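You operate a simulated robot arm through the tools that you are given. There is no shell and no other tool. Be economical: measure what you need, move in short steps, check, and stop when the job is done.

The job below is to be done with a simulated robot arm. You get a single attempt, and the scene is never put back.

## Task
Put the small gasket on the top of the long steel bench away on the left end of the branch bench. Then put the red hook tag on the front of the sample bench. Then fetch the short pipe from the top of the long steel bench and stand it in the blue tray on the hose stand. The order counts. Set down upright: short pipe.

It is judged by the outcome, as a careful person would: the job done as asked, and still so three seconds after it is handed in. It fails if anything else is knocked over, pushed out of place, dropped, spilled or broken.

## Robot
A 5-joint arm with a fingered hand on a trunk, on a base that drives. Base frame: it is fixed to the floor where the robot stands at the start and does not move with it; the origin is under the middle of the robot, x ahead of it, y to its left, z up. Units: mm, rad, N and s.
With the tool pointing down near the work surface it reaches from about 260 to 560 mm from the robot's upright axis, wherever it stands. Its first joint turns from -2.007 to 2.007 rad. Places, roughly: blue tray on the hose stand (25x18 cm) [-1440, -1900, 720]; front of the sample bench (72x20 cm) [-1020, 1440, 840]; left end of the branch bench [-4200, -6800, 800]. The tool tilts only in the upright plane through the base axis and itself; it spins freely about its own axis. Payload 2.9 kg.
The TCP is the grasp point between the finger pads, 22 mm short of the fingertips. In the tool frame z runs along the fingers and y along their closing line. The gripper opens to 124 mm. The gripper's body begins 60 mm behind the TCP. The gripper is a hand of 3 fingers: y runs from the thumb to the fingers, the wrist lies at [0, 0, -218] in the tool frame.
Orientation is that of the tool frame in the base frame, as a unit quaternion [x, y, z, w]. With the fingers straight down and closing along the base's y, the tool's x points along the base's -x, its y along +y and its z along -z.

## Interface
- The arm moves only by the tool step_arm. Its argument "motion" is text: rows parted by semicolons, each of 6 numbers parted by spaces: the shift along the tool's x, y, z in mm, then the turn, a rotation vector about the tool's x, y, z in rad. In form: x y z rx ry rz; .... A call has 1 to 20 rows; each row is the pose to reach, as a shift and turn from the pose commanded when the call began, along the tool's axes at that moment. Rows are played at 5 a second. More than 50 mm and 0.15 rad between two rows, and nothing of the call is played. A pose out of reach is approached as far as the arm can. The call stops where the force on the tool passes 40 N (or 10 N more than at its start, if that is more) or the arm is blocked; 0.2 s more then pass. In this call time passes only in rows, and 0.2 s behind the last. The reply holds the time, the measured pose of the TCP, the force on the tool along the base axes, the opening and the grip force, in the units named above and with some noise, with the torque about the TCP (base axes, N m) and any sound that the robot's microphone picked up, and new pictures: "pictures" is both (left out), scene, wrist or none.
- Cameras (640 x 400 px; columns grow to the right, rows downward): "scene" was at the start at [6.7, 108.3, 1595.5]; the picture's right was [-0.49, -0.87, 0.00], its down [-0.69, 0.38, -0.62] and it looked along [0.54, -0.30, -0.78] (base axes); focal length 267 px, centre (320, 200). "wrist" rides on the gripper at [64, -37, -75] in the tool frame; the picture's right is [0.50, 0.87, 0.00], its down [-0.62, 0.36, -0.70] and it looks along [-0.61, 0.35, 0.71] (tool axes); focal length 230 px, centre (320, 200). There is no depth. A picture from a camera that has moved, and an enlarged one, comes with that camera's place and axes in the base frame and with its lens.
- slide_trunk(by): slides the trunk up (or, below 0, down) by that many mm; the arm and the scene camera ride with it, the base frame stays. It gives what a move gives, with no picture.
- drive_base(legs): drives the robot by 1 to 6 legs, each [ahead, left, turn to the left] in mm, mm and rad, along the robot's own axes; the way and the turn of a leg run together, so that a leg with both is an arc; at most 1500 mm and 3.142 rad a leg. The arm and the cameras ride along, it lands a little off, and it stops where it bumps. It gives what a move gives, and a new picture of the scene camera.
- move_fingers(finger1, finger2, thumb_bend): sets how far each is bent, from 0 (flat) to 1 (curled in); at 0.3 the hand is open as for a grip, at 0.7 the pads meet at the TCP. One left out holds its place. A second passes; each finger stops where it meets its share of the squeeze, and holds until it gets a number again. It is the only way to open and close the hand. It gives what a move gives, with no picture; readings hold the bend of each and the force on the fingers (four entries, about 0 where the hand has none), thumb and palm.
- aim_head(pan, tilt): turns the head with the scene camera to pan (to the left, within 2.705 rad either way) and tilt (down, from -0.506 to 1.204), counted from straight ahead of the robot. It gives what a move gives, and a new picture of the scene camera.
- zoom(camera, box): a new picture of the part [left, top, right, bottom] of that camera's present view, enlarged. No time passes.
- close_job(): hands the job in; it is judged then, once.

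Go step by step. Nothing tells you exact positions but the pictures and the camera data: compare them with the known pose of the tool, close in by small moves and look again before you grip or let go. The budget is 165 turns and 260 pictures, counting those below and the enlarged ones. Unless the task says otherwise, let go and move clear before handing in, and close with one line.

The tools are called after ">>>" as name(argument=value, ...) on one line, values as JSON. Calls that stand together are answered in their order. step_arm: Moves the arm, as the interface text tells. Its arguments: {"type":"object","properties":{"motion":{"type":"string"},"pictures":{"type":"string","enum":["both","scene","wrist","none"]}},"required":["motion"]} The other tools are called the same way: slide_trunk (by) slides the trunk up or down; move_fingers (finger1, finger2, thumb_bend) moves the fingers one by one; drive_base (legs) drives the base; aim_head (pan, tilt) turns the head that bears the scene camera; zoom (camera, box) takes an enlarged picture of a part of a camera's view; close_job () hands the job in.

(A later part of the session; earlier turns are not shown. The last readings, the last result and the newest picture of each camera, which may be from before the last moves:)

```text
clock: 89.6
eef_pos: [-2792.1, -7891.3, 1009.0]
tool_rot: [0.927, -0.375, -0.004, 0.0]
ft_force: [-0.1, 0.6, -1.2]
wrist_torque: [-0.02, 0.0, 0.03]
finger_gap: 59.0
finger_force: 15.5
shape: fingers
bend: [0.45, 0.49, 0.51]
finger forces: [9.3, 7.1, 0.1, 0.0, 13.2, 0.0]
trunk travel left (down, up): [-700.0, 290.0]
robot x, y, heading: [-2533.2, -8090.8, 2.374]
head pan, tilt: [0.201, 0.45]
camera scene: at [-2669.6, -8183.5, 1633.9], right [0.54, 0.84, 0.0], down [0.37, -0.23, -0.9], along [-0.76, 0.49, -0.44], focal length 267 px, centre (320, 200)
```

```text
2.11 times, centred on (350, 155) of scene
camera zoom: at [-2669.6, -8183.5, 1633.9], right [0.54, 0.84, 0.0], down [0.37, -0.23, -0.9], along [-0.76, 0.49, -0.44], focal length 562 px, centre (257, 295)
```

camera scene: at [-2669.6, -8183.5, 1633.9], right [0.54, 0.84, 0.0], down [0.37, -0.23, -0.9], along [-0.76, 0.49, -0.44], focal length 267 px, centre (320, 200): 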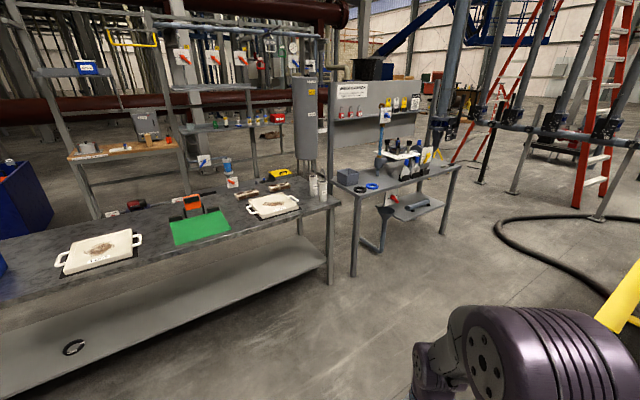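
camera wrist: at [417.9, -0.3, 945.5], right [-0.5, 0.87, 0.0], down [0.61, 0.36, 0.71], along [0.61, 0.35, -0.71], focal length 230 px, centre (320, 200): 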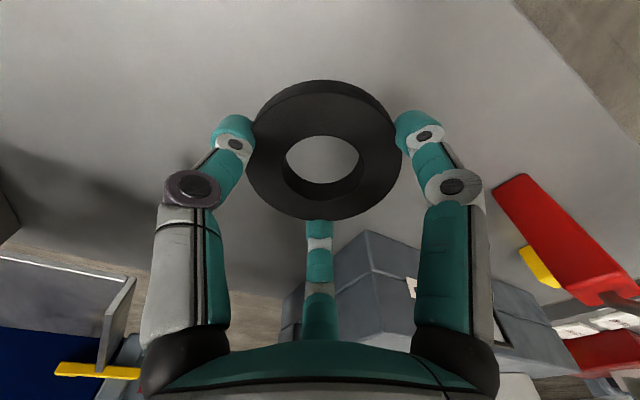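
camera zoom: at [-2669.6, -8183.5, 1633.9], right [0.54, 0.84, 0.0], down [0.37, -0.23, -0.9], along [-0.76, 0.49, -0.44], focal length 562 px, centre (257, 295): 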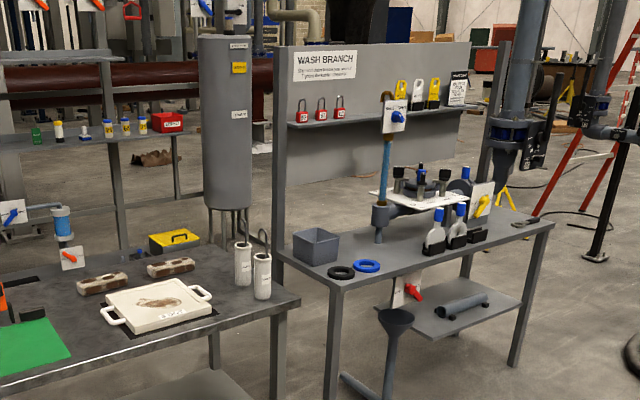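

The branch bench's left end has a grey box plus a black and a blue ring; there's free room nearby. I drive up to face it.

>>> drive_base(legs=[[800, -150, 0], [755, -143, 0], [0, 0, 0.767]])

>>> aim_head(pan=0.0, tilt=0.8)

```text
clock: 99.7
eef_pos: [-3770.3, -6824.7, 1009.8]
tool_rot: [1.0, -0.005, -0.004, 0.001]
ft_force: [-0.4, 0.4, -0.6]
wrist_torque: [0.0, 0.04, 0.02]
finger_gap: 59.3
finger_force: 15.0
shape: fingers
bend: [0.45, 0.49, 0.51]
finger forces: [9.3, 7.1, 0.0, 0.0, 13.2, 0.0]
trunk travel left (down, up): [-700.0, 290.0]
robot x, y, heading: [-3448.5, -6790.6, 3.133]
head pan, tilt: [0.201, 0.45]
camera scene: at [-3480.0, -6953.4, 1633.9], right [-0.19, 0.98, 0.0], down [0.43, 0.08, -0.9], along [-0.88, -0.17, -0.44], focal length 267 px, centre (320, 200)
```

scene: 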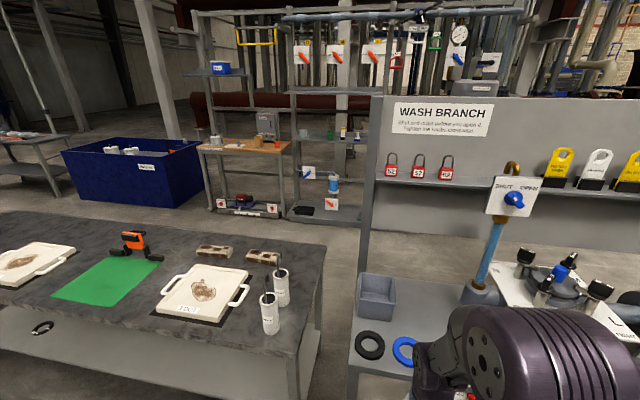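

```text
clock: 100.6
eef_pos: [-3770.5, -6825.5, 1009.7]
tool_rot: [1.0, -0.004, -0.004, 0.001]
ft_force: [-0.1, 0.9, 0.0]
wrist_torque: [-0.03, 0.01, -0.02]
finger_gap: 59.5
finger_force: 14.8
shape: fingers
bend: [0.45, 0.49, 0.51]
finger forces: [9.3, 7.0, 0.0, 0.0, 13.2, 0.0]
trunk travel left (down, up): [-700.0, 290.0]
robot x, y, heading: [-3449.5, -6790.1, 3.135]
head pan, tilt: [0.0, 0.799]
camera scene: at [-3470.5, -6935.2, 1603.5], right [0.01, 1.0, 0.0], down [0.72, -0.01, -0.7], along [-0.7, 0.01, -0.72], focal length 267 px, centre (320, 200)
```

scene: 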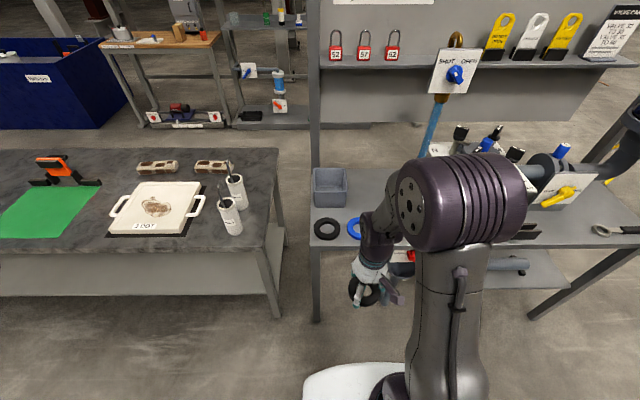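

I want an unobstructed view of the left end; I'll use the wrist camera and drive a bit closer.

>>> drive_base(legs=[[180, -30, 0.008]])

>>> zoom(camera="wrist", box=[0, 0, 640, 400])

>>> aim_head(pan=-0.35, tilt=0.9)

```text
clock: 102.1
eef_pos: [-3946.7, -6795.3, 1009.7]
tool_rot: [1.0, -0.001, -0.002, 0.001]
ft_force: [0.0, 0.5, -0.9]
wrist_torque: [-0.02, -0.04, 0.02]
finger_gap: 59.0
finger_force: 14.6
shape: fingers
bend: [0.45, 0.49, 0.51]
finger forces: [9.4, 7.1, 0.1, 0.1, 13.1, 0.0]
trunk travel left (down, up): [-700.0, 290.0]
robot x, y, heading: [-3624.3, -6760.7, 3.137]
head pan, tilt: [0.0, 0.799]
camera scene: at [-3647.4, -6904.5, 1603.4], right [0.0, 1.0, 0.0], down [0.72, 0.0, -0.7], along [-0.7, 0.0, -0.72], focal length 267 px, centre (320, 200)
```

scene: 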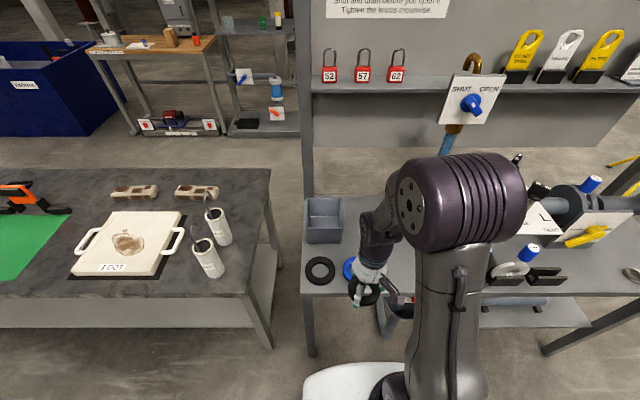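

```text
1.00 times, centred on (320, 200) of wrist (not enlarged: the box is as wide or as high as the picture)
camera zoom: at [-3882.3, -6758.5, 1082.7], right [0.5, -0.87, 0.0], down [-0.61, -0.35, 0.71], along [-0.61, -0.35, -0.71], focal length 230 px, centre (320, 200)
```

zoom: 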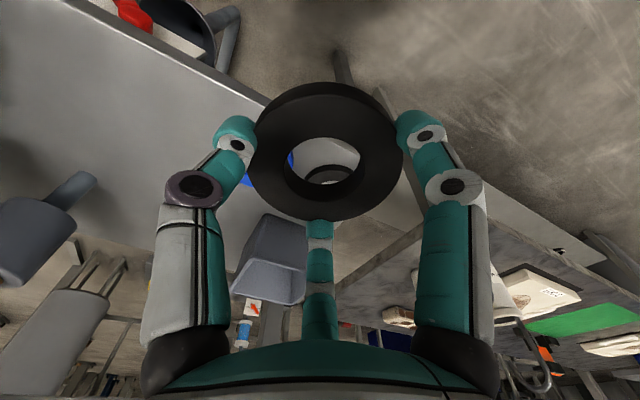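

```text
clock: 102.9
eef_pos: [-3945.6, -6796.3, 1010.7]
tool_rot: [1.0, -0.001, -0.004, 0.001]
ft_force: [-0.3, -0.2, -0.6]
wrist_torque: [0.01, -0.01, 0.0]
finger_gap: 59.1
finger_force: 14.7
shape: fingers
bend: [0.45, 0.49, 0.51]
finger forces: [9.3, 7.2, 0.0, 0.0, 13.3, 0.0]
trunk travel left (down, up): [-700.0, 290.0]
robot x, y, heading: [-3626.8, -6759.8, 3.137]
head pan, tilt: [-0.351, 0.901]
camera scene: at [-3636.4, -6878.8, 1595.6], right [0.34, 0.94, 0.0], down [0.74, -0.27, -0.62], along [-0.58, 0.21, -0.78], focal length 267 px, centre (320, 200)
```

scene: 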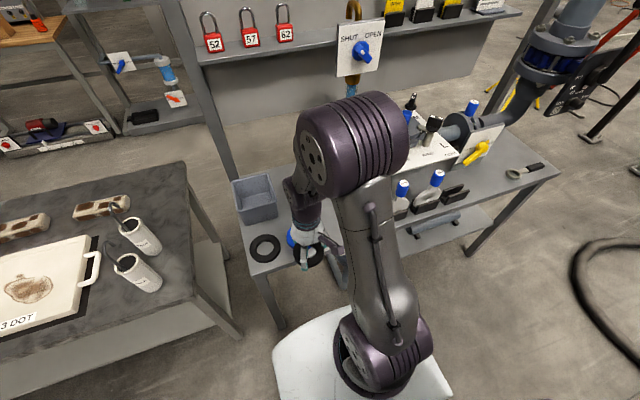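

The free patch lies just right of the blue ring. I shift the base slightly right and forward so that it is straight ahead.

>>> drive_base(legs=[[20, -50, 0.004]])

>>> aim_head(pan=0.35, tilt=1.0)

>>> step_arm(motion="-45 0 0 0 0 0; -90 10 0 0 0 0; -130 20 0 0 0 0", pictures="both")

```text
clock: 103.8
eef_pos: [-3967.4, -6747.4, 1009.2]
tool_rot: [1.0, 0.0, -0.004, 0.002]
ft_force: [-0.1, 0.4, -0.9]
wrist_torque: [-0.03, -0.01, 0.01]
finger_gap: 59.4
finger_force: 15.0
shape: fingers
bend: [0.45, 0.49, 0.51]
finger forces: [9.2, 6.9, 0.0, 0.1, 13.2, 0.0]
trunk travel left (down, up): [-700.0, 290.0]
robot x, y, heading: [-3648.3, -6709.2, -3.136]
head pan, tilt: [-0.351, 0.901]
camera scene: at [-3656.7, -6827.3, 1595.7], right [0.34, 0.94, 0.0], down [0.74, -0.27, -0.62], along [-0.58, 0.21, -0.78], focal length 267 px, centre (320, 200)
```

scene: 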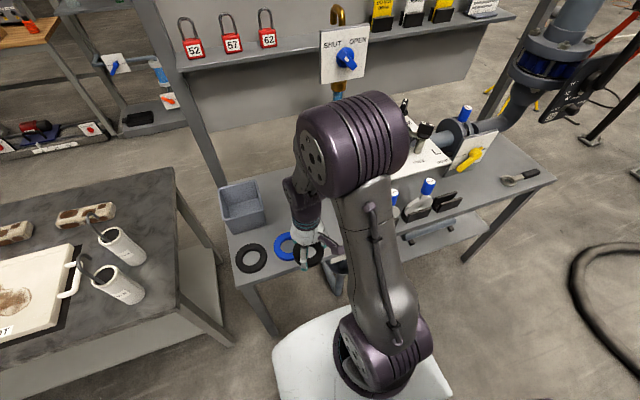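

```text
clock: 104.9
eef_pos: [-3966.8, -6747.2, 1008.6]
tool_rot: [1.0, 0.001, -0.004, 0.0]
ft_force: [0.4, -0.9, 0.0]
wrist_torque: [-0.02, 0.0, 0.0]
finger_gap: 59.2
finger_force: 15.1
shape: fingers
bend: [0.45, 0.49, 0.51]
finger forces: [9.3, 7.1, 0.0, 0.0, 13.3, 0.1]
trunk travel left (down, up): [-700.0, 290.0]
robot x, y, heading: [-3647.1, -6705.7, -3.14]
head pan, tilt: [0.351, 1.0]
camera scene: at [-3650.6, -6878.4, 1588.3], right [-0.35, 0.94, 0.0], down [0.79, 0.29, -0.54], along [-0.51, -0.19, -0.84], focal length 267 px, centre (320, 200)
```

scene: 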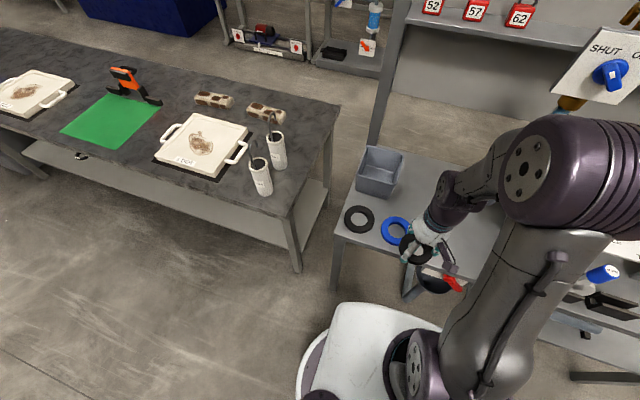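

```text
clock: 105.7
eef_pos: [-4100.5, -6768.6, 1010.6]
tool_rot: [1.0, 0.001, -0.005, 0.001]
ft_force: [-0.1, 0.3, -0.1]
wrist_torque: [-0.04, -0.03, 0.0]
finger_gap: 59.1
finger_force: 15.3
shape: fingers
bend: [0.45, 0.49, 0.51]
finger forces: [9.7, 7.3, 0.1, 0.0, 13.0, 0.1]
trunk travel left (down, up): [-700.0, 290.0]
robot x, y, heading: [-3646.2, -6709.8, -3.137]
head pan, tilt: [0.351, 1.0]
camera scene: at [-3652.2, -6879.0, 1588.3], right [-0.35, 0.94, 0.0], down [0.79, 0.29, -0.54], along [-0.51, -0.19, -0.84], focal length 267 px, centre (320, 200)
camera wrist: at [-4034.9, -6730.3, 1083.5], right [0.5, -0.86, 0.0], down [-0.61, -0.36, 0.71], along [-0.61, -0.35, -0.71], focal length 230 px, centre (320, 200)
```

scene: 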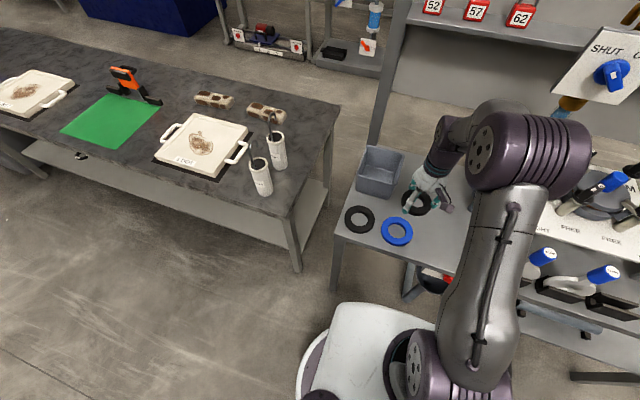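
wrist: 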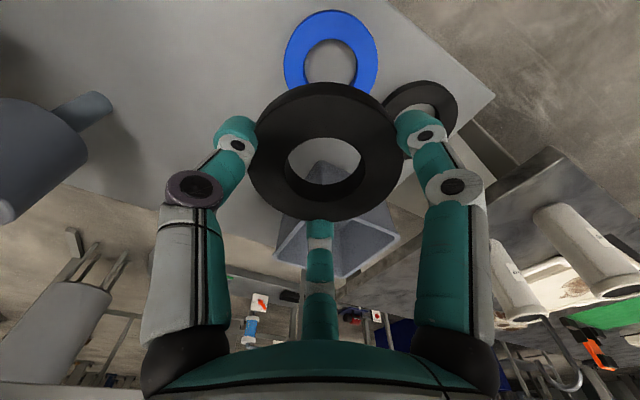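

The blue ring is at about (-4094,-6775) and the bin corner at (-4241,-6820). I aim for (-4190,-6725) and spin the tool 60° so the fingers face the gaps.

>>> step_arm(motion="-13 -6 10 0 0 0.15; -26 -12 20 0 0 0.3; -39 -18 30 0 0 0.45; -52 -25 40 0 0 0.6; -65 -31 50 0 0 0.75; -78 -37 60 0 0 0.9; -90 -43 70 0 0 1.047", pictures="both")

```text
clock: 107.3
eef_pos: [-4188.1, -6725.0, 939.1]
tool_rot: [0.866, -0.5, -0.003, 0.001]
ft_force: [0.7, -0.5, -0.7]
wrist_torque: [0.01, 0.01, 0.02]
finger_gap: 59.0
finger_force: 14.7
shape: fingers
bend: [0.45, 0.49, 0.51]
finger forces: [9.8, 7.1, 0.1, 0.0, 13.1, 0.0]
trunk travel left (down, up): [-700.0, 290.0]
robot x, y, heading: [-3646.4, -6706.7, -3.14]
head pan, tilt: [0.351, 1.0]
camera scene: at [-3651.3, -6878.5, 1588.3], right [-0.35, 0.94, 0.0], down [0.79, 0.29, -0.54], along [-0.51, -0.19, -0.84], focal length 267 px, centre (320, 200)
camera wrist: at [-4122.8, -6761.6, 1013.6], right [-0.5, -0.87, 0.0], down [-0.61, 0.36, 0.71], along [-0.61, 0.35, -0.71], focal length 230 px, centre (320, 200)
```

scene: 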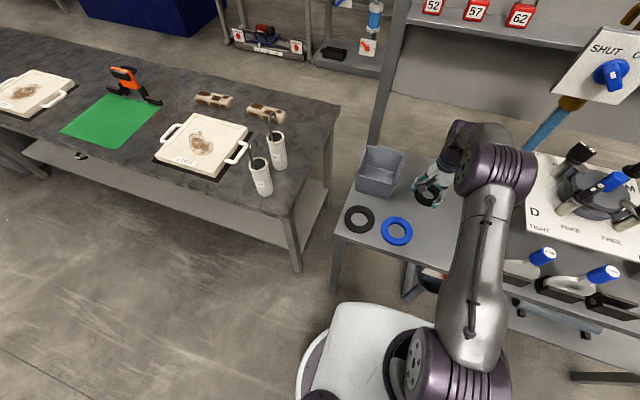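
wrist: 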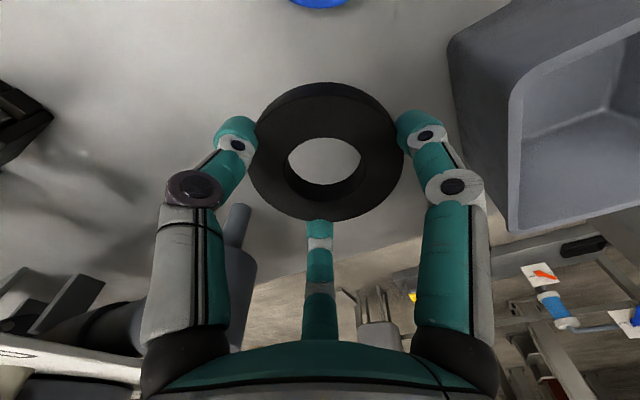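

Clear beneath. I nudge 8 mm away from the bin and lower toward the bench.

>>> step_arm(motion="-4 -2 30 0 0 0; -7 -4 60 0 0 0; -7 -4 80 0 0 0", pictures="both")

>>> zoom(camera="scene", box=[330, 120, 530, 260])

```text
clock: 108.1
eef_pos: [-4187.4, -6718.0, 859.4]
tool_rot: [0.866, -0.5, -0.003, 0.002]
ft_force: [-0.4, 0.1, 0.3]
wrist_torque: [0.01, 0.01, -0.04]
finger_gap: 59.1
finger_force: 15.1
shape: fingers
bend: [0.45, 0.49, 0.51]
finger forces: [9.9, 7.1, 0.0, 0.1, 12.9, 0.0]
trunk travel left (down, up): [-700.0, 290.0]
robot x, y, heading: [-3649.6, -6709.0, -3.143]
head pan, tilt: [0.351, 1.0]
camera scene: at [-3651.1, -6878.8, 1588.3], right [-0.35, 0.94, 0.0], down [0.79, 0.29, -0.54], along [-0.51, -0.19, -0.84], focal length 267 px, centre (320, 200)
camera wrist: at [-4122.0, -6754.5, 933.8], right [-0.5, -0.87, 0.0], down [-0.61, 0.35, 0.71], along [-0.61, 0.35, -0.71], focal length 230 px, centre (320, 200)
```

scene: 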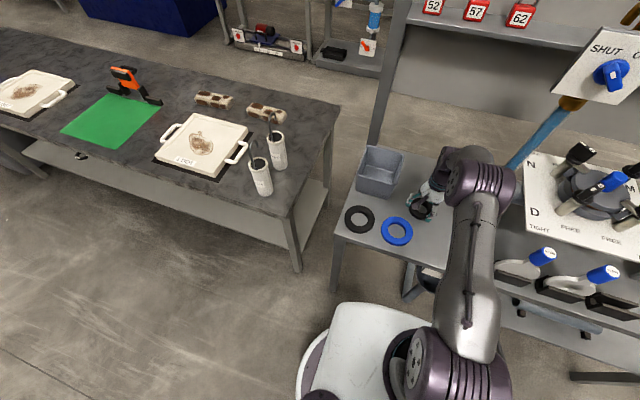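
wrist: 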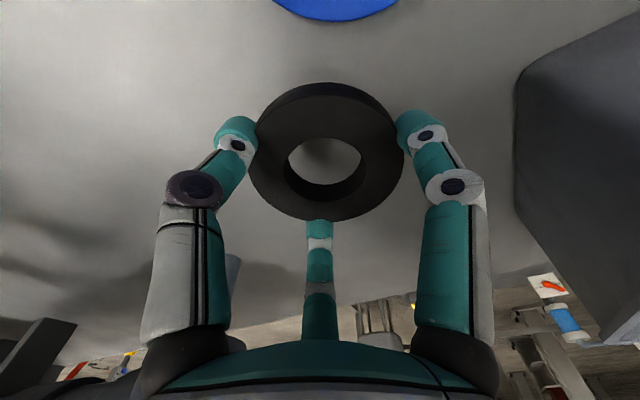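

```text
2.86 times, centred on (430, 190) of scene
camera zoom: at [-3651.1, -6878.8, 1588.3], right [-0.35, 0.94, 0.0], down [0.79, 0.29, -0.54], along [-0.51, -0.19, -0.84], focal length 762 px, centre (6, 229)
```

zoom: 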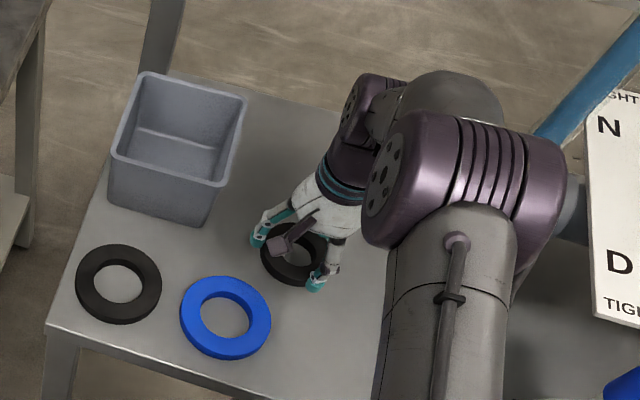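

Good clearance on all sides. I lower in small steps until touch.

>>> step_arm(motion="0 0 8 0 0 0; 0 0 16 0 0 0; 0 0 22 0 0 0; 0 0 27 0 0 0; 0 0 31 0 0 0; 0 0 35 0 0 0; 0 0 39 0 0 0; 0 0 43 0 0 0; 0 0 47 0 0 0", pictures="wrist")

>>> zoom(camera="scene", box=[330, 120, 530, 260])

```text
clock: 109.7
eef_pos: [-4188.6, -6718.0, 829.0]
tool_rot: [0.867, -0.499, -0.008, 0.005]
ft_force: [6.9, -0.1, 26.7]
wrist_torque: [0.01, -0.43, -0.01]
finger_gap: 59.6
finger_force: 15.7
shape: fingers
bend: [0.44, 0.5, 0.53]
finger forces: [8.3, 7.1, 0.0, 0.1, 16.1, 0.0]
trunk travel left (down, up): [-700.0, 290.0]
robot x, y, heading: [-3646.7, -6712.1, -3.141]
head pan, tilt: [0.351, 1.0]
stopped in row 8: the force on the tool passed its limit (the readings are from after the stop); the commanded pose is now the measured one
camera wrist: at [-4122.5, -6753.8, 901.5], right [-0.5, -0.87, 0.01], down [-0.6, 0.35, 0.71], along [-0.62, 0.35, -0.7], focal length 230 px, centre (320, 200)
```

wrist: 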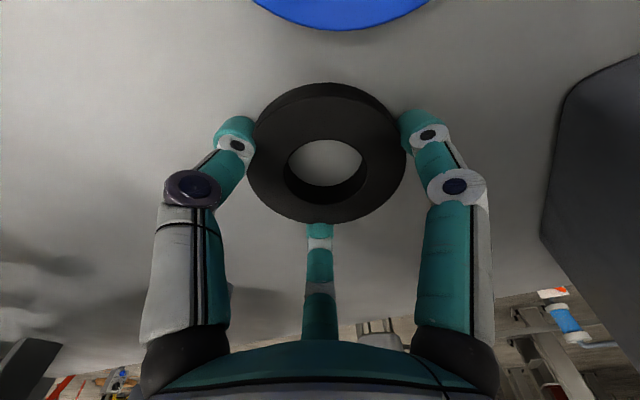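

```text
2.86 times, centred on (430, 190) of scene
camera zoom: at [-3645.2, -6878.6, 1588.5], right [-0.35, 0.94, 0.0], down [0.79, 0.29, -0.54], along [-0.51, -0.19, -0.84], focal length 762 px, centre (6, 229)
```

zoom: 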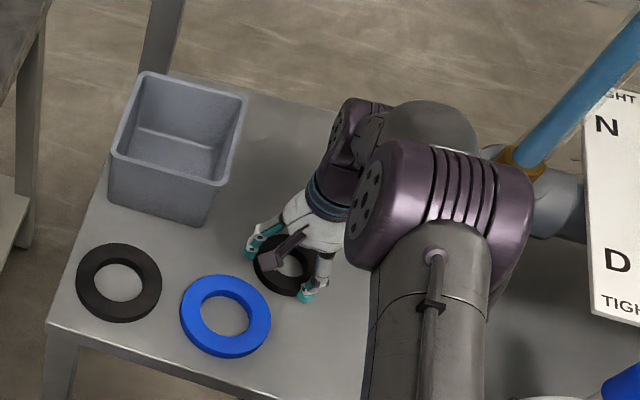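

Touching the bench. I ease up 2 mm and release gently.

>>> step_arm(motion="0 0 -2 0 0 0", pictures="none")

>>> move_fingers(finger1=0.39, finger2=0.39, thumb_bend=0.39)

>>> step_arm(motion="0 0 -10 0 0 0; 0 0 -30 0 0 0; 0 0 -70 0 0 0; 0 0 -110 0 0 0", pictures="both")

```text
clock: 110.1
eef_pos: [-4187.6, -6717.4, 828.7]
tool_rot: [0.867, -0.498, -0.008, 0.005]
ft_force: [4.9, -0.7, 20.3]
wrist_torque: [-0.05, -0.32, -0.02]
finger_gap: 59.6
finger_force: 15.6
shape: fingers
bend: [0.44, 0.5, 0.53]
finger forces: [9.1, 7.5, 0.0, 0.0, 14.3, 0.0]
trunk travel left (down, up): [-700.0, 290.0]
robot x, y, heading: [-3644.6, -6711.6, -3.138]
head pan, tilt: [0.351, 1.0]
```

```text
clock: 111.1
eef_pos: [-4191.1, -6717.3, 827.4]
tool_rot: [0.866, -0.5, -0.006, 0.005]
ft_force: [0.4, -0.4, 0.1]
wrist_torque: [0.03, -0.01, 0.01]
finger_gap: 79.8
finger_force: 0.1
shape: fingers
bend: [0.39, 0.39, 0.39]
finger forces: [0.0, 0.1, 0.0, 0.0, 0.1, 0.1]
trunk travel left (down, up): [-700.0, 290.0]
robot x, y, heading: [-3648.2, -6710.7, -3.144]
head pan, tilt: [0.351, 1.0]
```

```text
clock: 112.1
eef_pos: [-4189.0, -6721.3, 939.3]
tool_rot: [0.867, -0.499, -0.006, 0.004]
ft_force: [0.9, -0.2, 0.4]
wrist_torque: [-0.02, -0.01, 0.01]
finger_gap: 79.8
finger_force: 0.0
shape: fingers
bend: [0.39, 0.39, 0.39]
finger forces: [0.1, 0.0, 0.1, 0.0, 0.0, 0.1]
trunk travel left (down, up): [-700.0, 290.0]
robot x, y, heading: [-3643.1, -6709.0, -3.145]
head pan, tilt: [0.351, 1.0]
camera scene: at [-3649.8, -6878.7, 1588.3], right [-0.35, 0.94, 0.0], down [0.79, 0.29, -0.54], along [-0.51, -0.19, -0.84], focal length 267 px, centre (320, 200)
camera wrist: at [-4122.4, -6756.0, 1011.8], right [-0.5, -0.87, 0.01], down [-0.61, 0.36, 0.71], along [-0.62, 0.35, -0.7], focal length 230 px, centre (320, 200)
```

scene: 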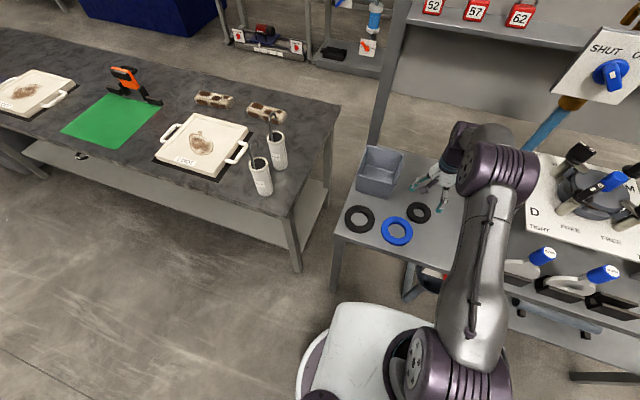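
wrist: 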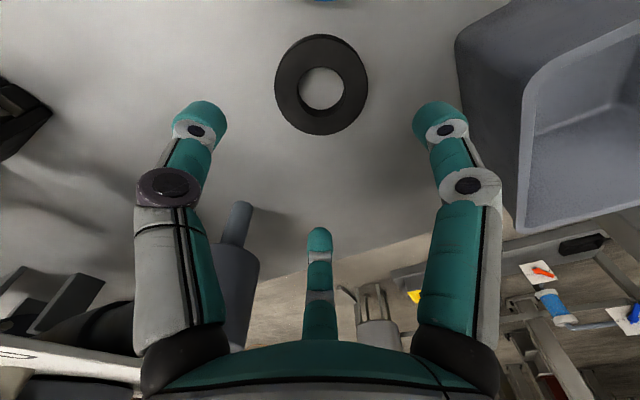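

The gasket sits flat on the left end. I raise and retract the arm and begin the drive back.

>>> step_arm(motion="0 0 -40 0 0 0; 0 0 -75 0 0 0; 16 -27 -75 0 0 -0.15; 32 -54 -75 0 0 -0.3; 48 -81 -75 0 0 -0.45; 64 -108 -75 0 0 -0.6; 80 -135 -75 0 0 -0.75; 96 -162 -75 0 0 -0.9; 112 -190 -75 0 0 -1.047", pictures="none")

>>> drive_base(legs=[[-300, 0, 0], [0, 0, 2.387]])

>>> aim_head(pan=0.0, tilt=0.45)

```text
clock: 114.1
eef_pos: [-3964.9, -6718.1, 1008.6]
tool_rot: [1.0, 0.003, -0.008, 0.001]
ft_force: [-0.2, -0.6, 0.1]
wrist_torque: [0.02, 0.03, 0.01]
finger_gap: 79.5
finger_force: 0.1
shape: fingers
bend: [0.39, 0.39, 0.39]
finger forces: [0.0, 0.1, 0.0, 0.0, 0.0, 0.0]
trunk travel left (down, up): [-700.0, 290.0]
robot x, y, heading: [-3647.1, -6712.8, -3.138]
head pan, tilt: [0.351, 1.0]
```

```text
clock: 121.7
eef_pos: [-3117.1, -6930.5, 1009.2]
tool_rot: [0.385, 0.923, -0.004, 0.007]
ft_force: [0.7, 0.9, -0.2]
wrist_torque: [0.0, -0.01, 0.0]
finger_gap: 79.9
finger_force: 0.0
shape: fingers
bend: [0.39, 0.39, 0.39]
finger forces: [0.0, 0.1, 0.0, 0.1, 0.0, 0.0]
trunk travel left (down, up): [-700.0, 290.0]
robot x, y, heading: [-3347.7, -6706.2, -0.787]
head pan, tilt: [0.351, 1.0]
camera scene: at [-3224.5, -6593.9, 1588.3], right [-0.43, -0.91, 0.0], down [-0.76, 0.36, -0.54], along [0.49, -0.23, -0.84], focal length 267 px, centre (320, 200)
```

scene: 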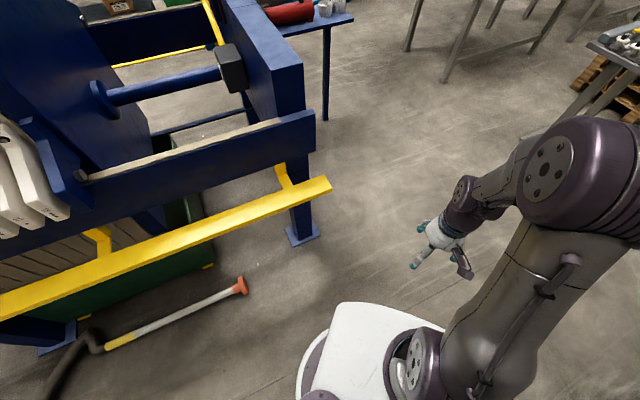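

```text
clock: 122.7
eef_pos: [-3117.3, -6929.5, 1007.9]
tool_rot: [0.385, 0.923, -0.002, 0.007]
ft_force: [-0.1, -0.3, -0.5]
wrist_torque: [-0.01, -0.02, -0.01]
finger_gap: 79.7
finger_force: 0.0
shape: fingers
bend: [0.39, 0.39, 0.39]
finger forces: [0.0, 0.0, 0.1, 0.0, 0.0, 0.1]
trunk travel left (down, up): [-700.0, 290.0]
robot x, y, heading: [-3352.4, -6711.8, -0.794]
head pan, tilt: [0.0, 0.45]
camera scene: at [-3222.8, -6629.6, 1633.8], right [-0.71, -0.7, 0.0], down [-0.31, 0.31, -0.9], along [0.63, -0.64, -0.44], focal length 267 px, centre (320, 200)
```

scene: 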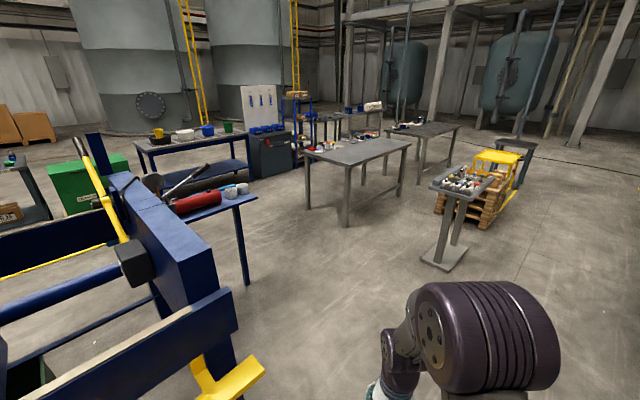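

I retrace the route: back to (-2540,-8090), then through the gap eastwards.

>>> drive_base(legs=[[775, -198, 0], [775, -198, 0], [0, 0, 0.79]])

>>> drive_base(legs=[[1100, 0, 0], [1090, 0, 0], [0, 0, 1.57]])

```text
clock: 132.9
eef_pos: [-2216.2, -8074.1, 1009.1]
tool_rot: [-0.007, 1.0, 0.001, 0.009]
ft_force: [0.5, 0.2, -0.1]
wrist_torque: [-0.01, 0.0, 0.0]
finger_gap: 79.8
finger_force: 0.0
shape: fingers
bend: [0.39, 0.39, 0.39]
finger forces: [0.0, 0.0, 0.0, 0.0, 0.0, 0.0]
trunk travel left (down, up): [-700.0, 290.0]
robot x, y, heading: [-2535.9, -8088.7, 0.011]
head pan, tilt: [0.0, 0.45]
camera scene: at [-2505.5, -7941.9, 1633.9], right [0.01, -1.0, 0.0], down [-0.44, -0.01, -0.9], along [0.9, 0.01, -0.44], focal length 267 px, centre (320, 200)
```

scene: 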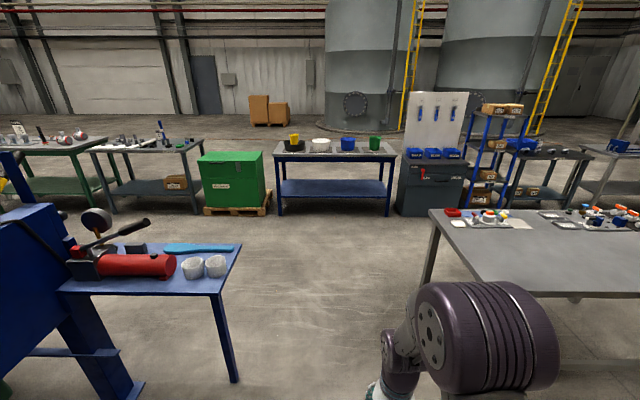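

```text
clock: 147.6
eef_pos: [-339.2, -7728.0, 1008.3]
tool_rot: [-0.703, 0.711, 0.006, 0.006]
ft_force: [-0.3, -0.2, 0.1]
wrist_torque: [-0.01, -0.04, 0.02]
finger_gap: 79.6
finger_force: 0.1
shape: fingers
bend: [0.39, 0.39, 0.39]
finger forces: [0.0, 0.0, 0.1, 0.1, 0.0, 0.0]
trunk travel left (down, up): [-700.0, 290.0]
robot x, y, heading: [-330.6, -8048.3, 1.562]
head pan, tilt: [0.0, 0.45]
camera scene: at [-477.9, -8013.9, 1633.9], right [1.0, -0.01, 0.0], down [0.0, -0.44, -0.9], along [0.01, 0.9, -0.44], focal length 267 px, centre (320, 200)
```

scene: 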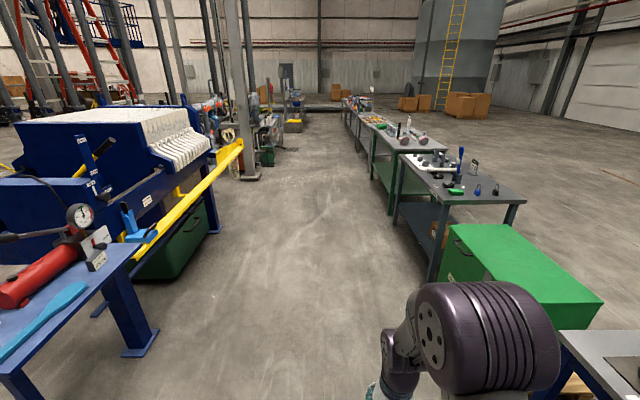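

The aisle is clear; I drive back up to the long bench.

>>> drive_base(legs=[[1500, 0, 0.012], [1500, 0, 0], [1500, 0, 0], [1500, 0, 0]])

>>> drive_base(legs=[[1500, 0, 0], [680, 0, 0], [0, 0, -1.57]])

```text
clock: 176.0
eef_pos: [-422.9, -1754.0, 1008.1]
tool_rot: [0.716, -0.698, -0.006, -0.005]
ft_force: [0.4, -0.6, 0.2]
wrist_torque: [0.02, 0.01, 0.0]
finger_gap: 79.4
finger_force: 0.0
shape: fingers
bend: [0.39, 0.39, 0.39]
finger forces: [0.0, 0.1, 0.0, 0.0, 0.0, 0.1]
trunk travel left (down, up): [-700.0, 290.0]
robot x, y, heading: [-411.3, -2071.9, 1.599]
head pan, tilt: [0.0, 0.45]
camera scene: at [-550.3, -2045.3, 1633.9], right [1.0, 0.03, 0.0], down [0.01, -0.44, -0.9], along [-0.02, 0.9, -0.44], focal length 267 px, centre (320, 200)
```

scene: 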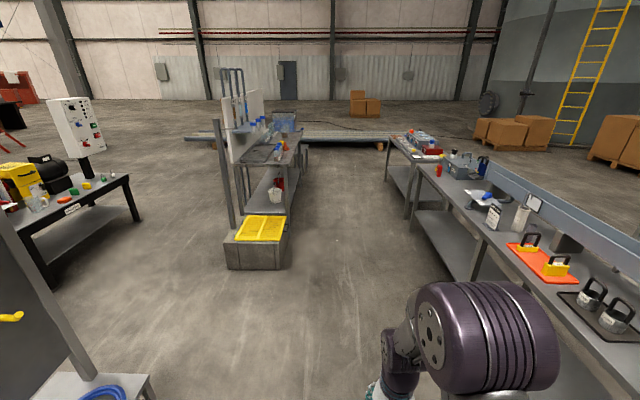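

```text
clock: 190.7
eef_pos: [-68.6, 114.0, 1009.1]
tool_rot: [0.022, 1.0, 0.0, 0.007]
ft_force: [0.8, 0.5, -0.5]
wrist_torque: [0.0, -0.01, -0.01]
finger_gap: 80.1
finger_force: 0.1
shape: fingers
bend: [0.39, 0.39, 0.39]
finger forces: [0.0, 0.0, 0.0, 0.0, 0.0, 0.1]
trunk travel left (down, up): [-700.0, 290.0]
robot x, y, heading: [-390.4, 119.5, -0.049]
head pan, tilt: [0.0, 0.45]
camera scene: at [-349.5, 263.6, 1633.9], right [-0.04, -1.0, 0.0], down [-0.43, 0.02, -0.9], along [0.9, -0.04, -0.44], focal length 267 px, centre (320, 200)
```

scene: 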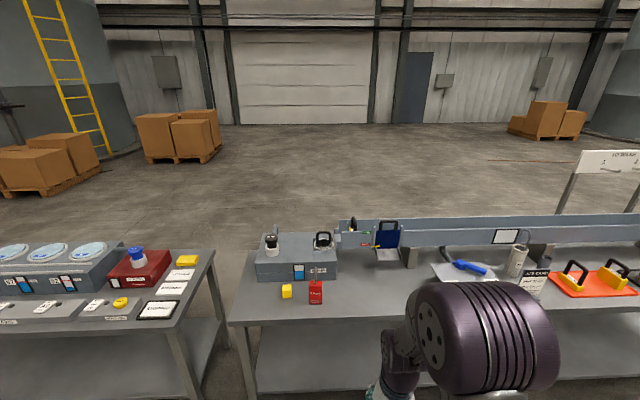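

I drive up to the bench in front of the red tag and look down at it.

>>> drive_base(legs=[[385, 70, 0.049]])

>>> aim_head(pan=0.1, tilt=1.0)

>>> zoom(camera="scene", box=[220, 100, 420, 240])

>>> zoom(camera="wrist", box=[0, 0, 640, 400])

```text
clock: 193.1
eef_pos: [320.6, 193.7, 1007.9]
tool_rot: [-0.005, 1.0, 0.0, 0.008]
ft_force: [0.0, 0.5, -0.1]
wrist_torque: [-0.02, 0.02, 0.0]
finger_gap: 79.7
finger_force: 0.0
shape: fingers
bend: [0.39, 0.39, 0.39]
finger forces: [0.0, 0.0, 0.1, 0.0, 0.1, 0.0]
trunk travel left (down, up): [-700.0, 290.0]
robot x, y, heading: [2.5, 179.0, 0.011]
head pan, tilt: [0.0, 0.45]
camera scene: at [33.0, 327.5, 1633.9], right [0.01, -1.0, 0.0], down [-0.44, 0.0, -0.9], along [0.9, 0.01, -0.44], focal length 267 px, centre (320, 200)
```

scene: 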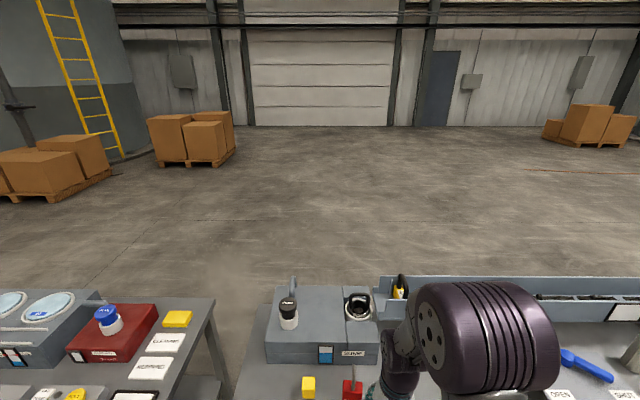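

```text
clock: 194.1
eef_pos: [320.9, 194.2, 1008.7]
tool_rot: [-0.005, 1.0, -0.001, 0.008]
ft_force: [0.0, 0.7, 0.5]
wrist_torque: [-0.03, -0.01, 0.03]
finger_gap: 79.6
finger_force: 0.1
shape: fingers
bend: [0.39, 0.39, 0.39]
finger forces: [0.1, 0.0, 0.0, 0.1, 0.1, 0.0]
trunk travel left (down, up): [-700.0, 290.0]
robot x, y, heading: [3.6, 183.6, 0.011]
head pan, tilt: [0.099, 1.0]
camera scene: at [9.9, 334.0, 1588.4], right [0.11, -0.99, 0.0], down [-0.84, -0.09, -0.54], along [0.54, 0.06, -0.84], focal length 267 px, centre (320, 200)
```

scene: 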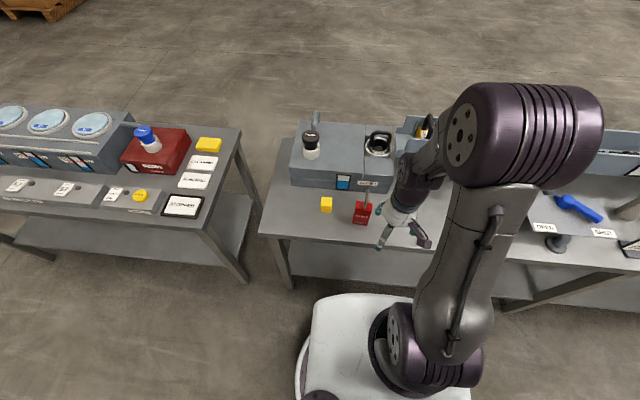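

```text
2.86 times, centred on (320, 170) of scene
camera zoom: at [9.9, 334.0, 1588.4], right [0.11, -0.99, 0.0], down [-0.84, -0.09, -0.54], along [0.54, 0.06, -0.84], focal length 762 px, centre (320, 286)
```

zoom: 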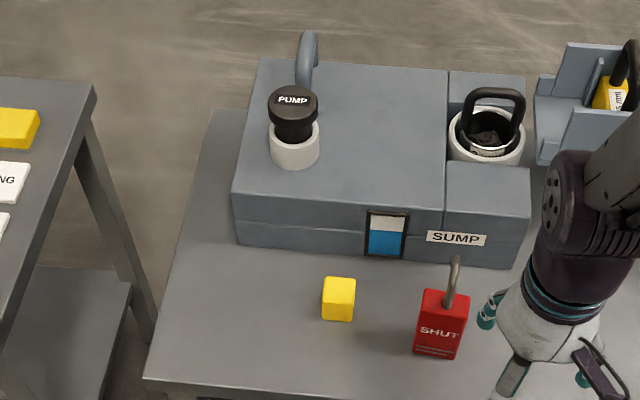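

```text
1.00 times, centred on (320, 200) of wrist (not enlarged: the box is as wide or as high as the picture)
camera zoom: at [256.3, 157.0, 1081.6], right [-0.51, 0.86, -0.01], down [0.6, 0.36, 0.71], along [0.62, 0.36, -0.7], focal length 230 px, centre (320, 200)
```

zoom: 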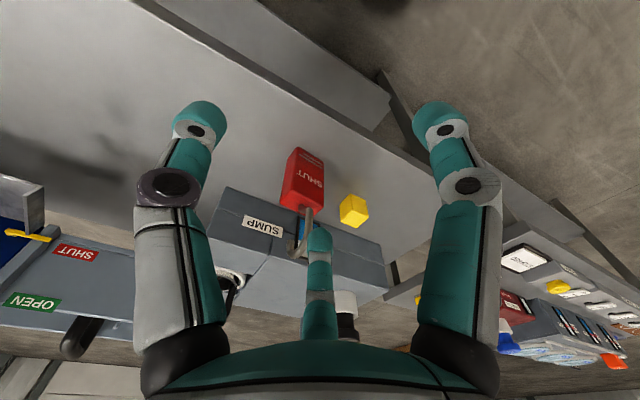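

The red "SHUT" tag with hook stands near (460, 243). I zoom in for its shape and orientation.

>>> step_arm(motion="0 -20 30 0 0 0; 0 -40 60 0 0 0; 0 -50 90 0 0 0", pictures="none")

>>> zoom(camera="wrist", box=[200, 80, 440, 240])

>>> zoom(camera="scene", box=[320, 170, 420, 240])

```text
clock: 194.9
eef_pos: [323.0, 144.5, 919.0]
tool_rot: [-0.004, 1.0, -0.001, 0.007]
ft_force: [-0.4, 0.0, -0.3]
wrist_torque: [-0.01, -0.01, 0.02]
finger_gap: 79.8
finger_force: 0.1
shape: fingers
bend: [0.39, 0.39, 0.39]
finger forces: [0.1, 0.0, 0.0, 0.0, 0.1, 0.0]
trunk travel left (down, up): [-700.0, 290.0]
robot x, y, heading: [3.4, 185.3, 0.013]
head pan, tilt: [0.099, 1.0]
```

```text
2.50 times, centred on (320, 160) of wrist
camera zoom: at [258.8, 107.5, 991.9], right [-0.51, 0.86, -0.01], down [0.6, 0.36, 0.71], along [0.61, 0.36, -0.7], focal length 575 px, centre (320, 300)
```

zoom: 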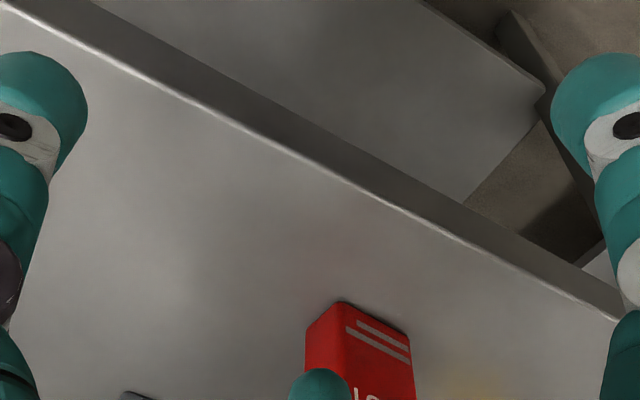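

```text
5.71 times, centred on (370, 205) of scene
camera zoom: at [10.9, 333.7, 1588.4], right [0.11, -0.99, 0.0], down [-0.84, -0.09, -0.54], along [0.54, 0.06, -0.84], focal length 1525 px, centre (34, 171)
```

zoom: 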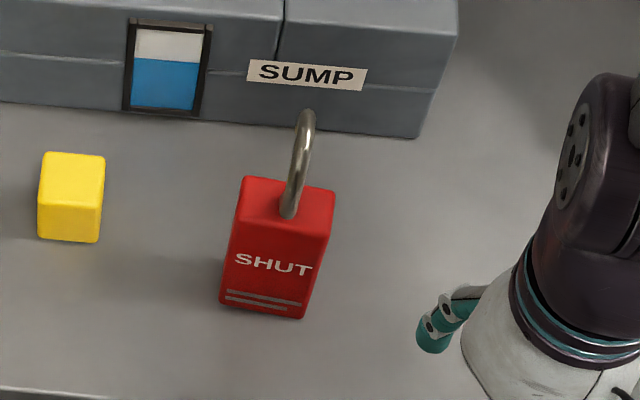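

I zoom tighter to measure the tag's block and hook.

>>> zoom(camera="scene", box=[345, 182, 385, 230])

```text
8.33 times, centred on (365, 206) of scene
camera zoom: at [10.9, 333.7, 1588.4], right [0.11, -0.99, 0.0], down [-0.84, -0.09, -0.54], along [0.54, 0.06, -0.84], focal length 2224 px, centre (-55, 150)
```

zoom: 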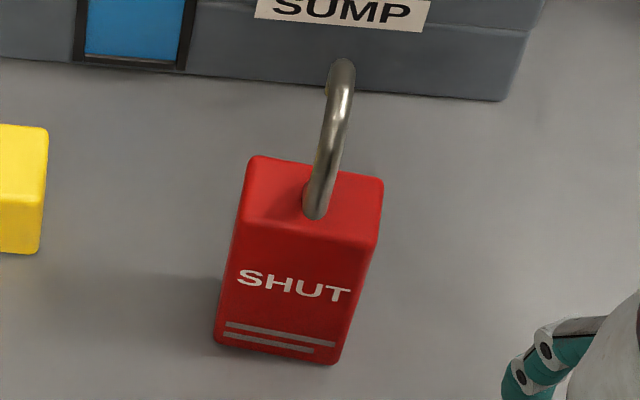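

The block is ~52×31×93 mm with a tall hook. I need the hook's height and plane, so I reposition the wrist camera for an unobstructed view.

>>> step_arm(motion="0 -10 -40 0 0 0; 0 -20 -60 0 0 0; 10 -40 -80 0 0 0", pictures="none")

>>> zoom(camera="wrist", box=[230, 120, 470, 280])

```text
clock: 195.7
eef_pos: [309.9, 102.2, 999.8]
tool_rot: [-0.005, 1.0, -0.003, 0.008]
ft_force: [-0.8, -0.7, 0.6]
wrist_torque: [0.0, 0.01, 0.02]
finger_gap: 79.9
finger_force: 0.0
shape: fingers
bend: [0.39, 0.39, 0.39]
finger forces: [0.0, 0.0, 0.0, 0.0, 0.1, 0.0]
trunk travel left (down, up): [-700.0, 290.0]
robot x, y, heading: [1.4, 183.1, 0.014]
head pan, tilt: [0.099, 1.0]
```

```text
2.50 times, centred on (350, 200) of wrist
camera zoom: at [245.7, 64.7, 1072.5], right [-0.51, 0.86, -0.01], down [0.6, 0.37, 0.71], along [0.61, 0.35, -0.71], focal length 575 px, centre (245, 200)
```

zoom: 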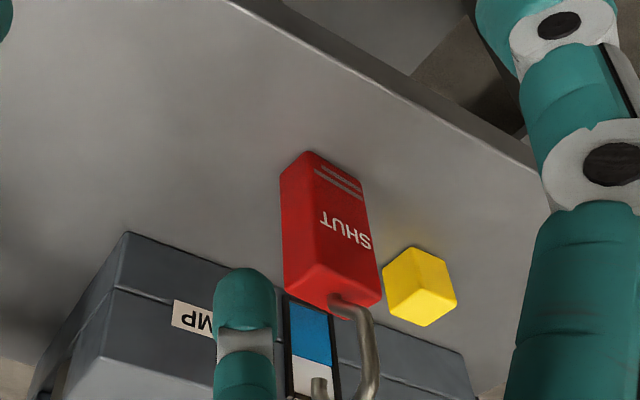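

>>> zoom(camera="wrist", box=[280, 170, 460, 290])

```text
3.33 times, centred on (370, 230) of wrist
camera zoom: at [245.7, 64.7, 1072.5], right [-0.51, 0.86, -0.01], down [0.6, 0.37, 0.71], along [0.61, 0.35, -0.71], focal length 767 px, centre (153, 100)
```

zoom: 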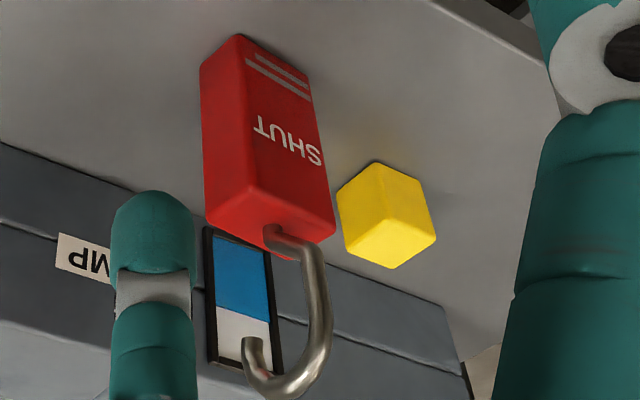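

The hook is a J-arch in the x–z plane, top at about (458, 247, 948). I'll pinch the arch from above, so the block hangs straight below. I open the hand and move above it.

>>> step_arm(motion="0 0 -40 0 0 0; -30 29 -50 0 0 0; -60 58 -50 0 0 0; -90 87 -50 0 0 0; -121 116 -50 0 0 0; -151 145 -50 0 0 0", pictures="wrist")

>>> move_fingers(finger1=0.36, finger2=0.36, thumb_bend=0.36)

>>> zoom(camera="scene", box=[310, 130, 430, 230])

```text
clock: 197.1
eef_pos: [463.2, 250.0, 1049.3]
tool_rot: [-0.004, 1.0, 0.0, 0.007]
ft_force: [-0.1, 1.7, 0.5]
wrist_torque: [-0.04, -0.01, 0.01]
finger_gap: 79.6
finger_force: 0.0
shape: fingers
bend: [0.39, 0.39, 0.39]
finger forces: [0.0, 0.0, 0.0, 0.1, 0.0, 0.0]
trunk travel left (down, up): [-700.0, 290.0]
robot x, y, heading: [-0.2, 185.2, 0.012]
head pan, tilt: [0.099, 1.0]
camera wrist: at [398.5, 214.6, 1122.4], right [-0.51, 0.86, -0.01], down [0.6, 0.36, 0.71], along [0.61, 0.36, -0.7], focal length 230 px, centre (320, 200)
```

wrist: 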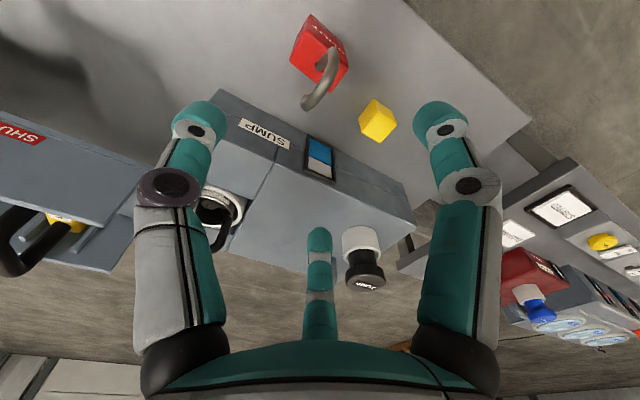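

```text
clock: 198.1
eef_pos: [462.3, 251.5, 1049.0]
tool_rot: [-0.006, 1.0, 0.001, 0.008]
ft_force: [-0.2, -0.7, -0.1]
wrist_torque: [0.01, 0.0, 0.03]
finger_gap: 87.6
finger_force: 0.1
shape: fingers
bend: [0.36, 0.36, 0.36]
finger forces: [0.0, 0.0, 0.0, 0.0, 0.0, 0.0]
trunk travel left (down, up): [-700.0, 290.0]
robot x, y, heading: [-0.8, 180.5, 0.01]
head pan, tilt: [0.099, 1.0]
```

```text
4.00 times, centred on (370, 180) of scene
camera zoom: at [9.9, 334.1, 1588.3], right [0.11, -0.99, 0.0], down [-0.84, -0.09, -0.54], along [0.54, 0.06, -0.84], focal length 1067 px, centre (120, 280)
```

zoom: 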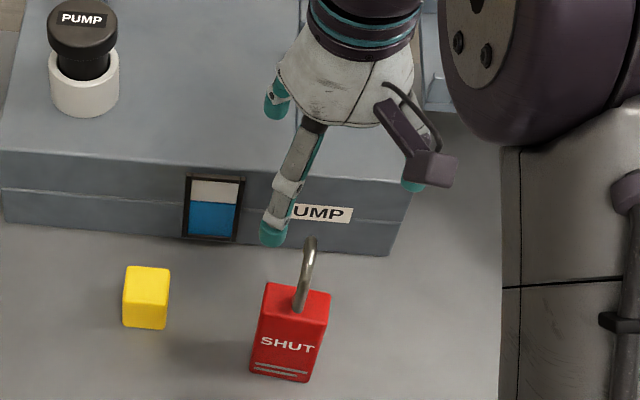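

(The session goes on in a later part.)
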